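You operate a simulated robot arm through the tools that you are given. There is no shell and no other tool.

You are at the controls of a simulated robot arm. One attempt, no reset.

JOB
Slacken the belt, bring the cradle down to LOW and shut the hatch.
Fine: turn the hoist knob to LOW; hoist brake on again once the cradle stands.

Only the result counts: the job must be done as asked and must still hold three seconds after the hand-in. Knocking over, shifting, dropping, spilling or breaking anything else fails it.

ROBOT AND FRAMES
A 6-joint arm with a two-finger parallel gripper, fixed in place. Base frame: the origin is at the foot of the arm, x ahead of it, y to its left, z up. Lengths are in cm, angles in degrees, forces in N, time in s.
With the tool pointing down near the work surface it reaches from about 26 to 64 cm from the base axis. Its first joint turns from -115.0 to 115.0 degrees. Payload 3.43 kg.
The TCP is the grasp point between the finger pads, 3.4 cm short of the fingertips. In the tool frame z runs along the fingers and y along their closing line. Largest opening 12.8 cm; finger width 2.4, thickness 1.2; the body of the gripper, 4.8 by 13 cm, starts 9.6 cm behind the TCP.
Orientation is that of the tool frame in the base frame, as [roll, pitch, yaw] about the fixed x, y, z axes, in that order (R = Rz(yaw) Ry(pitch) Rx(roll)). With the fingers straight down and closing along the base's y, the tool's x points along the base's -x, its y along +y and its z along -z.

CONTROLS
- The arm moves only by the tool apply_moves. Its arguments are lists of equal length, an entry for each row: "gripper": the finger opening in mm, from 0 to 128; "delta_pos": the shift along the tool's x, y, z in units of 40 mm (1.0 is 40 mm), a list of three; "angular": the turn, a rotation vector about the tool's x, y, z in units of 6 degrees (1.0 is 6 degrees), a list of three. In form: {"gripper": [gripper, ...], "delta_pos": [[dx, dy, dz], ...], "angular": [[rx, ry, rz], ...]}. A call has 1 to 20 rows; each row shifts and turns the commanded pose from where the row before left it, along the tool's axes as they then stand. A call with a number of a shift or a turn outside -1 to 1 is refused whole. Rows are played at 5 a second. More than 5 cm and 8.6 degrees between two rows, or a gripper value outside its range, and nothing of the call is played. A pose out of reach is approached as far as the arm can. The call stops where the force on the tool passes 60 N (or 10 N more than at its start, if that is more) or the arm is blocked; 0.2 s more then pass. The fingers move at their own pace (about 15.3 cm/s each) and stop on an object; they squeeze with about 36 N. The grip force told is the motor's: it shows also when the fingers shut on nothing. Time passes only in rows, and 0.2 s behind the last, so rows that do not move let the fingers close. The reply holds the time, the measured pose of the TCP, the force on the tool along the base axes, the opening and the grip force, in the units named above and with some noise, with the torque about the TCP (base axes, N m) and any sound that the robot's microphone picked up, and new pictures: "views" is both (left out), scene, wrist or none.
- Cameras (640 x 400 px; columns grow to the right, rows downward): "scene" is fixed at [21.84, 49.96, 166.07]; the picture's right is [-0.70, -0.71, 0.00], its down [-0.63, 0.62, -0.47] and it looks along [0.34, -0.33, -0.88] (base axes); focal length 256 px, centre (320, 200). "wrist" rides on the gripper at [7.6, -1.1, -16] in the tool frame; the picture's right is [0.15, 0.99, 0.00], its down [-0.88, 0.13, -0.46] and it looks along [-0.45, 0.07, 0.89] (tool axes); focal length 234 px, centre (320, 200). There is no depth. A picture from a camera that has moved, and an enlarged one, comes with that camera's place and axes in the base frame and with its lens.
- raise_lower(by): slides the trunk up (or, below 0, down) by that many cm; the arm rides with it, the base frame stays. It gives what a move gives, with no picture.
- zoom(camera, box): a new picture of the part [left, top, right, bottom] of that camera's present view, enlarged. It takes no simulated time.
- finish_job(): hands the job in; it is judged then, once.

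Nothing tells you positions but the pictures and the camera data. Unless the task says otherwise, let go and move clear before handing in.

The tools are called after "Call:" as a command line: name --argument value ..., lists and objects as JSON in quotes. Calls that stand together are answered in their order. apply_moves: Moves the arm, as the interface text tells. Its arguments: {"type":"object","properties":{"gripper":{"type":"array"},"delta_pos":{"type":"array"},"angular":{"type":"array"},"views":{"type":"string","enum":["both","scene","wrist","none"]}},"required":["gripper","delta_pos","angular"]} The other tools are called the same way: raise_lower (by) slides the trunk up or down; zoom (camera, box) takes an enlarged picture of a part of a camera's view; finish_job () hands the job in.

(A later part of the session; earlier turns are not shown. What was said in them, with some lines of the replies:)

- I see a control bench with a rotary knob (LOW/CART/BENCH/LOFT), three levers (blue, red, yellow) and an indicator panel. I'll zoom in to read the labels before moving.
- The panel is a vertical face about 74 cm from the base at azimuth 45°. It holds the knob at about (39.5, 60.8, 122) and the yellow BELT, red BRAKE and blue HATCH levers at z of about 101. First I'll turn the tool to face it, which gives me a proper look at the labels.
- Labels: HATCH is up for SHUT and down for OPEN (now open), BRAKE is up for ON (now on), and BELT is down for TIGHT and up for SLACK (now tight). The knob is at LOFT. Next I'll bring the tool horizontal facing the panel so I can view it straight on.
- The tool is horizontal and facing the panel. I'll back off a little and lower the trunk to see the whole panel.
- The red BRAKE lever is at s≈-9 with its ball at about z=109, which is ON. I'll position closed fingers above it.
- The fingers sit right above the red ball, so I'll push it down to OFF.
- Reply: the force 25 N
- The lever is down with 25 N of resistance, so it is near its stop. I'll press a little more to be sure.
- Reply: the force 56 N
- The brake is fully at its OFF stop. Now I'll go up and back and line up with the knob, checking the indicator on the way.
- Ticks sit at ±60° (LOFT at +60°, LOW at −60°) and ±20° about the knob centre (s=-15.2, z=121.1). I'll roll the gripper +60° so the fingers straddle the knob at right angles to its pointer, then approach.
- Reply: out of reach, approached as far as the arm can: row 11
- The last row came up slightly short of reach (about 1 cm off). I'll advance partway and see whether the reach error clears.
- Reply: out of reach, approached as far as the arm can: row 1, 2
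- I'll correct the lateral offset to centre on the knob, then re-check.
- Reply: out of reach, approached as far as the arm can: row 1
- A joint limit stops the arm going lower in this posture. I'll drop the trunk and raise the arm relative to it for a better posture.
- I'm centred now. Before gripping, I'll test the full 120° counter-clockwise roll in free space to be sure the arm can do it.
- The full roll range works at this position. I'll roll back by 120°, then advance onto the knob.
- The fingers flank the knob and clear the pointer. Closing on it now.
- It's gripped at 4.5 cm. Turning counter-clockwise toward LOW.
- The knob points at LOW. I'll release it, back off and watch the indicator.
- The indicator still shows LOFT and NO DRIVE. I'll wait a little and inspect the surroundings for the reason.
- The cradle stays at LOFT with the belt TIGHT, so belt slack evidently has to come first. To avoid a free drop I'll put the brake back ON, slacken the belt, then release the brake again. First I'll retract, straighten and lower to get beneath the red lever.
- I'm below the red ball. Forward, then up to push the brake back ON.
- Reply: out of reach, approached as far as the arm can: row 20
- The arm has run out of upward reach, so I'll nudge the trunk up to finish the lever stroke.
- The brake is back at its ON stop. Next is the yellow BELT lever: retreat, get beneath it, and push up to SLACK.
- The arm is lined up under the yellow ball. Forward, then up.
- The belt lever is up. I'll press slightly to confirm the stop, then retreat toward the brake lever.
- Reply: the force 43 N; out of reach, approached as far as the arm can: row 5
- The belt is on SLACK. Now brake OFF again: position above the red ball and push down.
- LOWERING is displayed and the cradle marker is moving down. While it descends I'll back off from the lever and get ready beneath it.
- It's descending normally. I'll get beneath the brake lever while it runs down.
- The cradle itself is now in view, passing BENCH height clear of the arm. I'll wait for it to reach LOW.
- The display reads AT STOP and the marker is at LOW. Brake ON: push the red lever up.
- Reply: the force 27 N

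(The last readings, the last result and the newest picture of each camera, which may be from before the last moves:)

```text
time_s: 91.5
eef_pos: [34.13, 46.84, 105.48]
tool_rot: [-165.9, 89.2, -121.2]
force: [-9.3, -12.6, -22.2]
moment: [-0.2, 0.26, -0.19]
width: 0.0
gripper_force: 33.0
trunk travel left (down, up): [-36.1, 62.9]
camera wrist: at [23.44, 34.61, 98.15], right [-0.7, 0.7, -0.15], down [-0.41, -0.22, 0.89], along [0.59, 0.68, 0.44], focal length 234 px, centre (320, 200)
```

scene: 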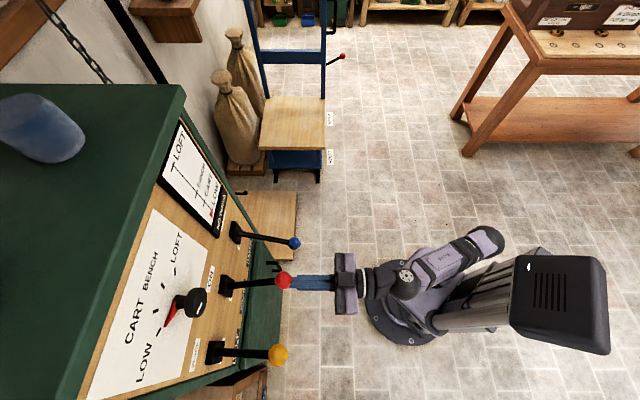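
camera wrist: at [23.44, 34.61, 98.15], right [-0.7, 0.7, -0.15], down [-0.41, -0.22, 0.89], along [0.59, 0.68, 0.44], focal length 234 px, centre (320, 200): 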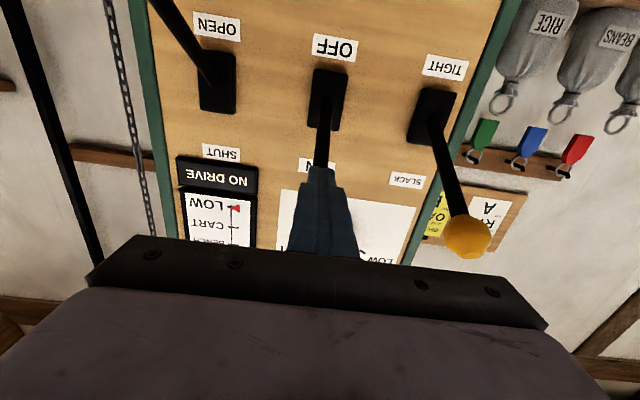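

Brake is ON with the marker at LOW. Now the blue HATCH lever: retreat, go below it and push up to SHUT.

Call:
apply_moves --gripper '[0, 0, 0, 0, 0, 0, 0, 0, 0, 0, 0, 0]' --delta_pos '[[0.2, 0, -0.3], [0, 0, -0.6], [0, 0, -0.6], [0, 0, -0.4], [0.7, -0.5, 0], [0.7, -0.5, 0], [0.7, -0.5, 0], [0.7, -0.5, 0], [0.7, -0.5, 0], [0.7, -0.5, 0], [0.7, -0.45, 0], [0, 0, 0]]' --angular '[[0, 0, 0], [0, 0, 0], [0, 0, 0], [0, 0, 0], [0, 0, 0], [0, 0, 0], [0, 0, 0], [0, 0, 0], [0, 0, 0], [0, 0, 0], [0, 0, 0], [0, 0, 0]]'

```text
time_s: 94.1
eef_pos: [38.19, 36.17, 85.39]
tool_rot: [-164.6, 89.5, -120.1]
force: [0.5, -0.6, 0.6]
moment: [-0.03, 0.01, 0.0]
width: 0.02
gripper_force: 33.4
out of reach, approached as far as the arm can: row 5, 6, 7, 8, 11
trunk travel left (down, up): [-36.1, 62.9]
camera wrist: at [27.53, 24.07, 77.99], right [-0.69, 0.71, -0.15], down [-0.41, -0.22, 0.88], along [0.59, 0.67, 0.44], focal length 234 px, centre (320, 200)
```

scene: 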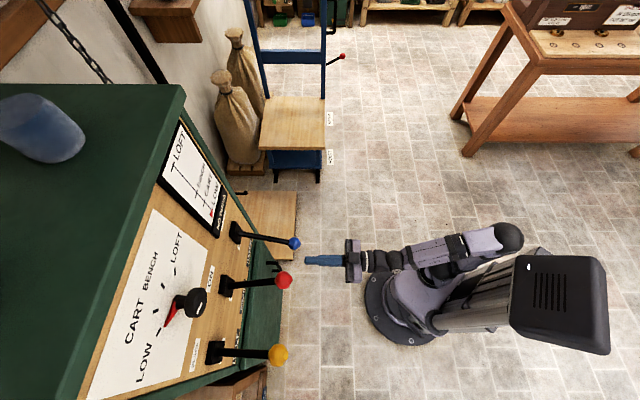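
wrist: 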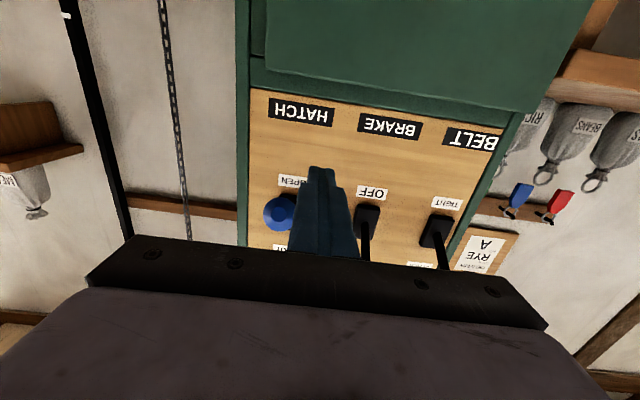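

Call:
apply_moves --gripper '[0, 0, 0, 0, 0]' --delta_pos '[[0.1, -0.45, 0], [0, -0.45, 0], [0, 0, 0.55], [0, 0, 0.55], [0, 0, 0]]' --angular '[[0, 0, 0], [0, 0, 0], [0, 0, 0], [0, 0, 0], [0, 0, 0]]'

Call:
zoom --camera "scene" --box '[220, 200, 340, 300]'

```text
time_s: 95.3
eef_pos: [40.89, 39.68, 85.84]
tool_rot: [-163.7, 89.5, -119.4]
force: [0.1, -0.3, 1.0]
moment: [0.0, -0.01, 0.01]
width: 0.0
gripper_force: 32.8
out of reach, approached as far as the arm can: row 1, 2, 3, 4
trunk travel left (down, up): [-36.1, 62.9]
camera wrist: at [30.2, 27.57, 78.35], right [-0.69, 0.71, -0.15], down [-0.41, -0.22, 0.88], along [0.59, 0.67, 0.44], focal length 234 px, centre (320, 200)
```

scene: 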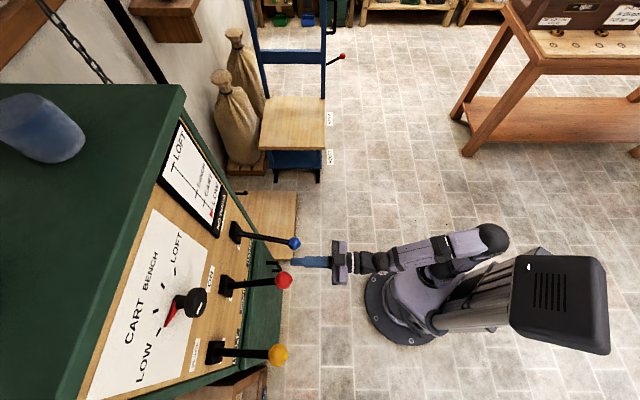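
wrist: 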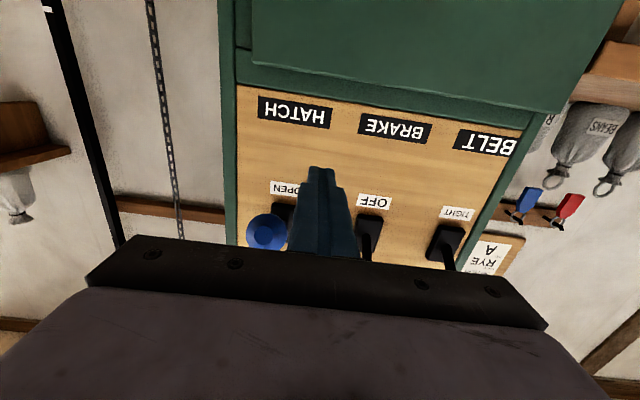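

```text
4.00 times, centred on (280, 250) of scene
camera zoom: at [21.84, 49.96, 166.07], right [-0.7, -0.71, 0.0], down [-0.63, 0.62, -0.47], along [0.34, -0.33, -0.88], focal length 1024 px, centre (480, 0)
```

zoom: 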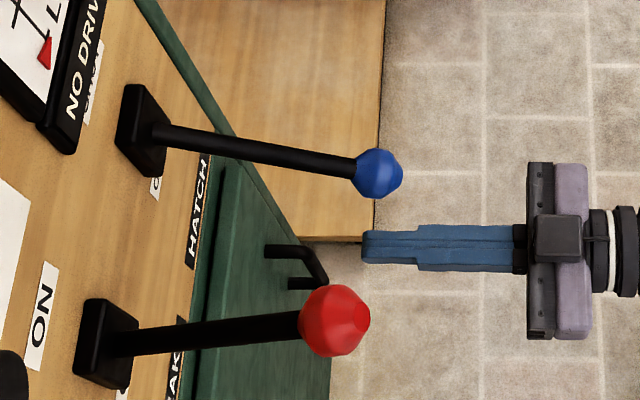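

The arm hits a wrist limit when it goes further right with the tool at 45°. I'll yaw the tool about 12° clockwise to suit the blue lever, then shift right.

Call:
apply_moves --gripper '[0, 0, 0, 0, 0, 0, 0]' --delta_pos '[[0, 0, -0.5], [0, 0, 0], [0, 0, 0], [0.1, -0.35, 0], [0.1, -0.35, 0], [0, -0.35, 0], [0, 0, 0]]' --angular '[[0, 0, 0], [1, 0, 0], [1, 0, 0], [0, 0, 0], [0, 0, 0], [0, 0, 0], [0, 0, 0]]'

```text
time_s: 96.9
eef_pos: [41.88, 34.68, 85.03]
tool_rot: [-149.0, 89.6, -116.0]
force: [0.7, -0.6, 0.0]
moment: [0.01, 0.01, 0.0]
width: 0.03
gripper_force: 33.2
trunk travel left (down, up): [-36.1, 62.9]
camera wrist: at [29.03, 24.95, 77.61], right [-0.54, 0.83, -0.15], down [-0.45, -0.13, 0.88], along [0.71, 0.54, 0.45], focal length 234 px, centre (320, 200)
```

scene: 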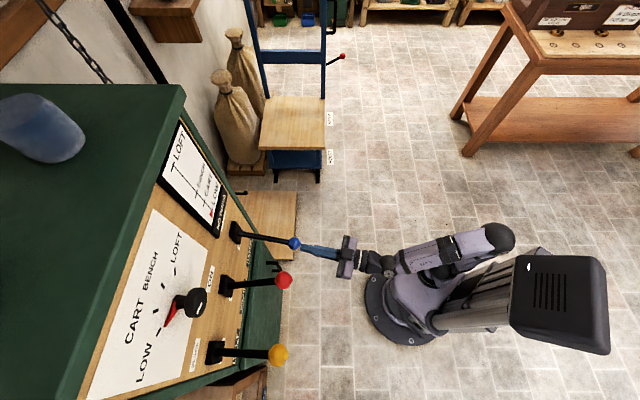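
wrist: 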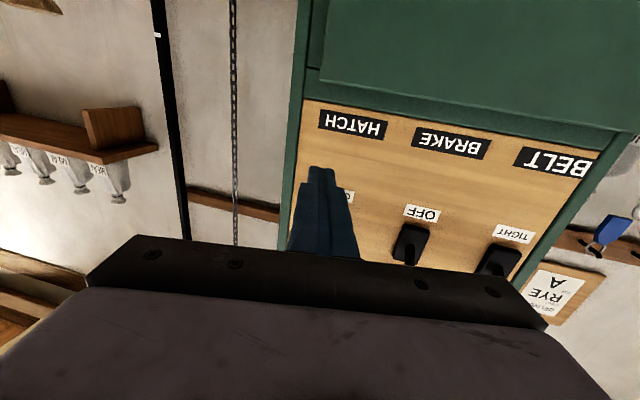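

The blue lever is now reachable. Forward beneath the ball, then push up.

Call:
apply_moves --gripper '[0, 0, 0, 0]' --delta_pos '[[0, 0.27, 0], [0, 0, 0.4], [0, 0, 0.35], [0, 0, 0]]' --angular '[[0, 0, 0], [0, 0, 0], [0, 0, 0], [0, 0, 0]]'

Call:
zoom --camera "scene" --box '[220, 200, 340, 300]'

```text
time_s: 97.9
eef_pos: [43.81, 37.39, 84.78]
tool_rot: [-146.6, 89.6, -113.7]
force: [-0.2, 0.2, -0.5]
moment: [-0.01, 0.03, 0.02]
width: 0.01
gripper_force: 33.1
trunk travel left (down, up): [-36.1, 62.9]
camera wrist: at [30.98, 27.6, 77.4], right [-0.54, 0.83, -0.15], down [-0.45, -0.13, 0.88], along [0.71, 0.54, 0.44], focal length 234 px, centre (320, 200)
```

scene: 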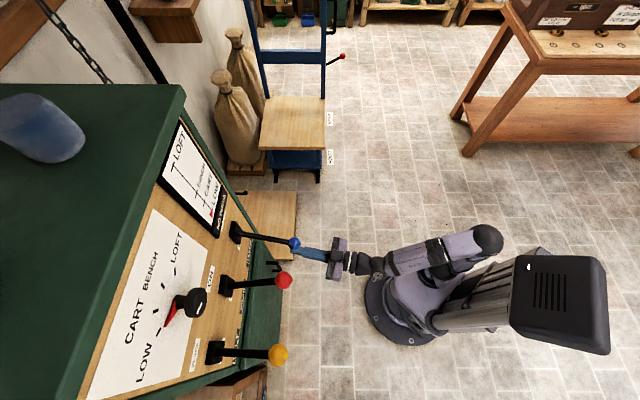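
wrist: 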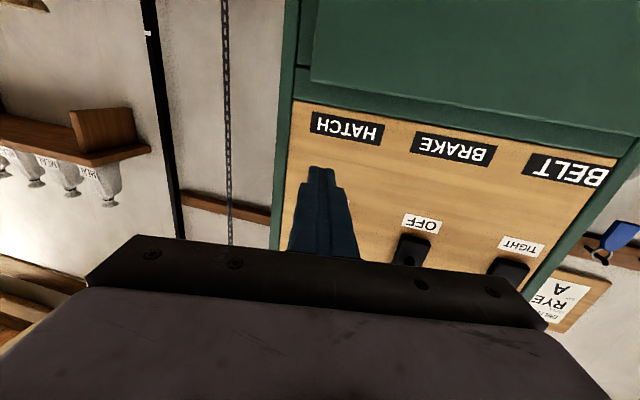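

```text
4.00 times, centred on (280, 250) of scene
camera zoom: at [21.84, 49.96, 166.07], right [-0.7, -0.71, 0.0], down [-0.63, 0.62, -0.47], along [0.34, -0.33, -0.88], focal length 1024 px, centre (480, 0)
```

zoom: 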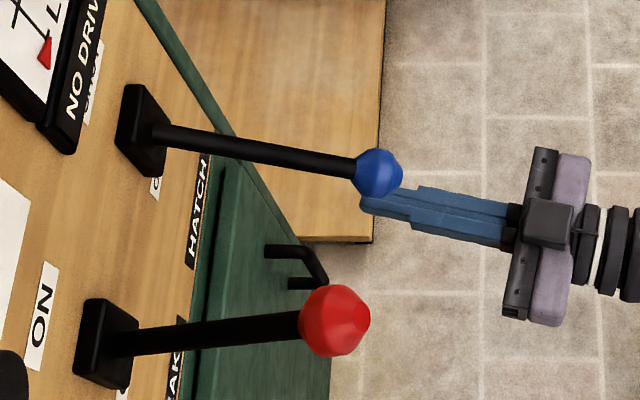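

Call:
apply_moves --gripper '[0, 0, 0, 0, 0, 0, 0, 0, 0, 0, 0, 0, 0, 0, 0, 0, 0, 0, 0, 0]' --delta_pos '[[-0.27, -0.06, 0], [-0.27, 0, 0], [-0.27, 0, 0], [-0.27, 0, 0], [-0.27, 0, 0], [-0.27, 0, 0], [-0.27, 0, 0], [-0.27, 0, 0], [-0.27, 0, 0], [-0.27, 0, 0], [-0.27, 0, 0], [-0.27, 0, 0], [-0.27, 0, 0], [-0.27, 0, 0], [-0.27, 0, 0], [-0.27, 0, 0], [-0.27, 0, 0], [-0.27, 0, 0], [-0.27, 0, 0], [0, 0, 0]]' --angular '[[0, 0, 0], [0, 0, 0], [0, 0, 0], [0, 0, 0], [0, 0, 0], [0, 0, 0], [0, 0, 0], [0, 0, 0], [0, 0, 0], [0, 0, 0], [0, 0, 0], [0, 0, 0], [0, 0, 0], [0, 0, 0], [0, 0, 0], [0, 0, 0], [0, 0, 0], [0, 0, 0], [0, 0, 0], [0, 0, 0]]'

Call:
zoom --camera "scene" --box '[140, 130, 340, 380]'

```text
time_s: 102.1
eef_pos: [44.08, 37.22, 105.34]
tool_rot: [-155.9, 89.4, -123.0]
force: [-5.5, -4.5, -8.2]
moment: [-0.09, 0.21, -0.01]
width: 0.02
gripper_force: 33.5
trunk travel left (down, up): [-36.1, 62.9]
camera wrist: at [31.11, 27.57, 97.93], right [-0.54, 0.83, -0.15], down [-0.45, -0.13, 0.88], along [0.71, 0.54, 0.44], focal length 234 px, centre (320, 200)
```

scene: 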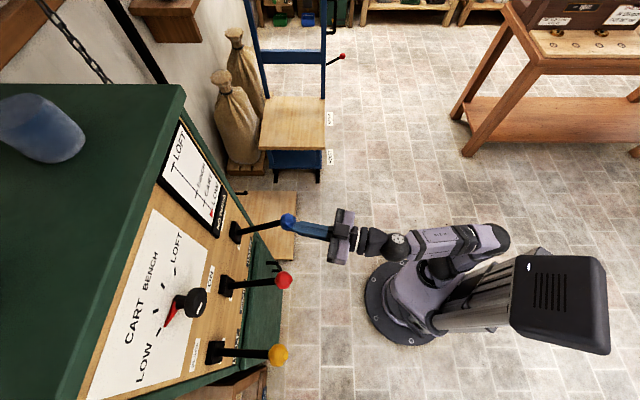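
wrist: 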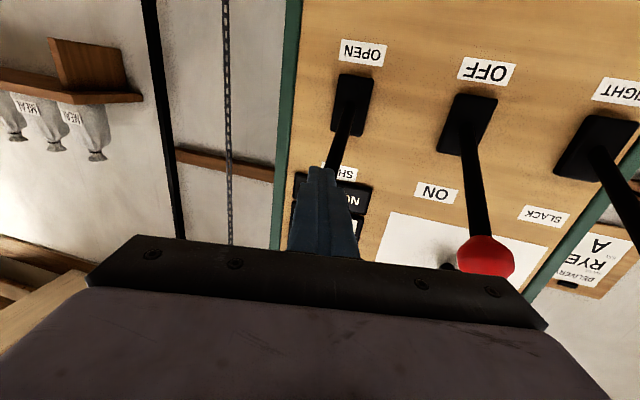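

```text
1.60 times, centred on (240, 255) of scene
camera zoom: at [21.84, 49.96, 166.07], right [-0.7, -0.71, 0.0], down [-0.63, 0.62, -0.47], along [0.34, -0.33, -0.88], focal length 410 px, centre (448, 112)
```

zoom: 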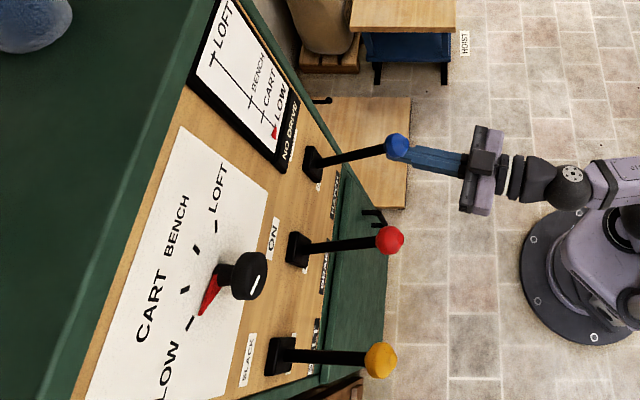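

All three levers are up, and the blue one is against its stop. I'll back away and do a final check.

Call:
apply_moves --gripper '[0, 0, 0, 0, 0, 0, 0, 0, 0]' --delta_pos '[[-0.12, 0, 0], [0, 0, 0], [0.25, 0, -0.3], [0, 0, -0.6], [0, 0, -0.6], [0, 0, -0.5], [0, 0, 0], [0, 0, 0], [0, 0, 0]]' --angular '[[0, 0, 0], [0, 0, 0], [0, 0, 0], [0, 0, 0], [0, 0, 0], [0, 0, 0], [0, 0, 0], [0, 0, 0], [0, 0, 0]]'

Call:
zoom --camera "scene" --box '[140, 130, 340, 380]'

Call:
zoom --camera "wrist" --box '[240, 0, 640, 260]'

```text
time_s: 104.1
eef_pos: [38.12, 34.52, 105.73]
tool_rot: [-148.7, 89.6, -115.8]
force: [0.6, -0.8, -0.6]
moment: [0.01, -0.02, -0.03]
width: 0.01
gripper_force: 32.8
out of reach, approached as far as the arm can: row 5, 6
trunk travel left (down, up): [-36.1, 62.9]
camera wrist: at [25.24, 24.76, 98.21], right [-0.54, 0.83, -0.15], down [-0.45, -0.13, 0.88], along [0.71, 0.54, 0.45], focal length 234 px, centre (320, 200)
```

scene: 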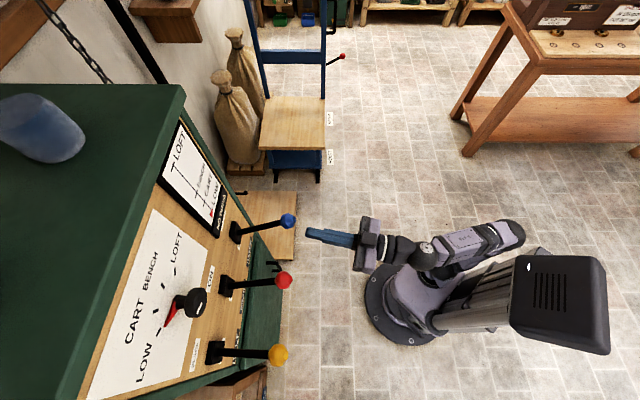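
wrist: 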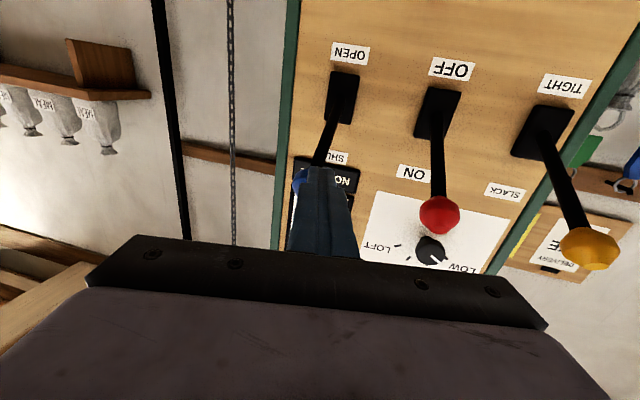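

```text
1.60 times, centred on (240, 255) of scene
camera zoom: at [21.84, 49.96, 166.07], right [-0.7, -0.71, 0.0], down [-0.63, 0.62, -0.47], along [0.34, -0.33, -0.88], focal length 410 px, centre (448, 112)
```

zoom: 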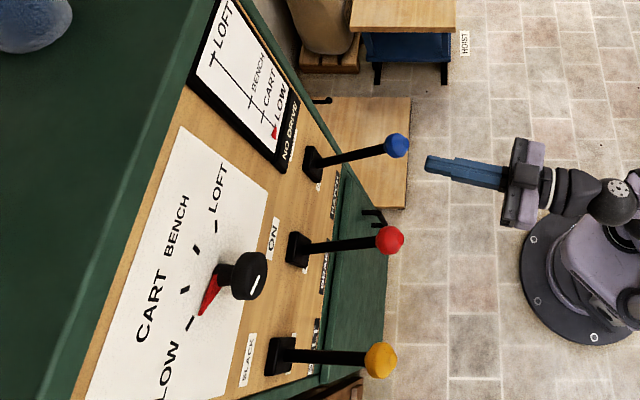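

```text
1.54 times, centred on (440, 130) of wrist
camera zoom: at [25.24, 24.76, 98.21], right [-0.54, 0.83, -0.15], down [-0.45, -0.13, 0.88], along [0.71, 0.54, 0.45], focal length 360 px, centre (135, 308)
```

zoom: 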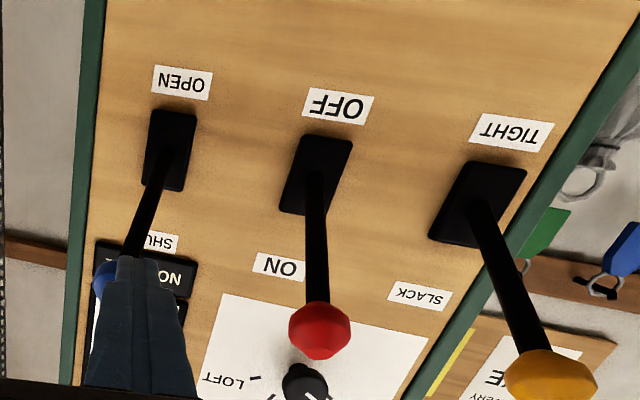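

The belt is on SLACK, the knob and the cradle marker are at LOW, the brake is ON, the hatch is SHUT, and the gripper is clear of everything. Handing in.

Call:
finish_job

```text
The job is handed in.
```

The job is handed in. The belt lever is at SLACK, the cradle is down at LOW, and the hatch lever is at SHUT. The hoist knob points to LOW. The brake went back on once the display read AT STOP.

- **Order:** I first released the brake and turned the knob to LOW with the belt still tight. The cradle stayed at LOFT and the display kept showing NO DRIVE. I then put the brake back on, slackened the belt and released the brake again, and it lowered normally to LOW.
- **Final check:** All three levers were up, the cradle marker was at LOW, and the gripper was clear of the panel. I saw nothing else moved or knocked over. The hand-in reply gave no verdict.
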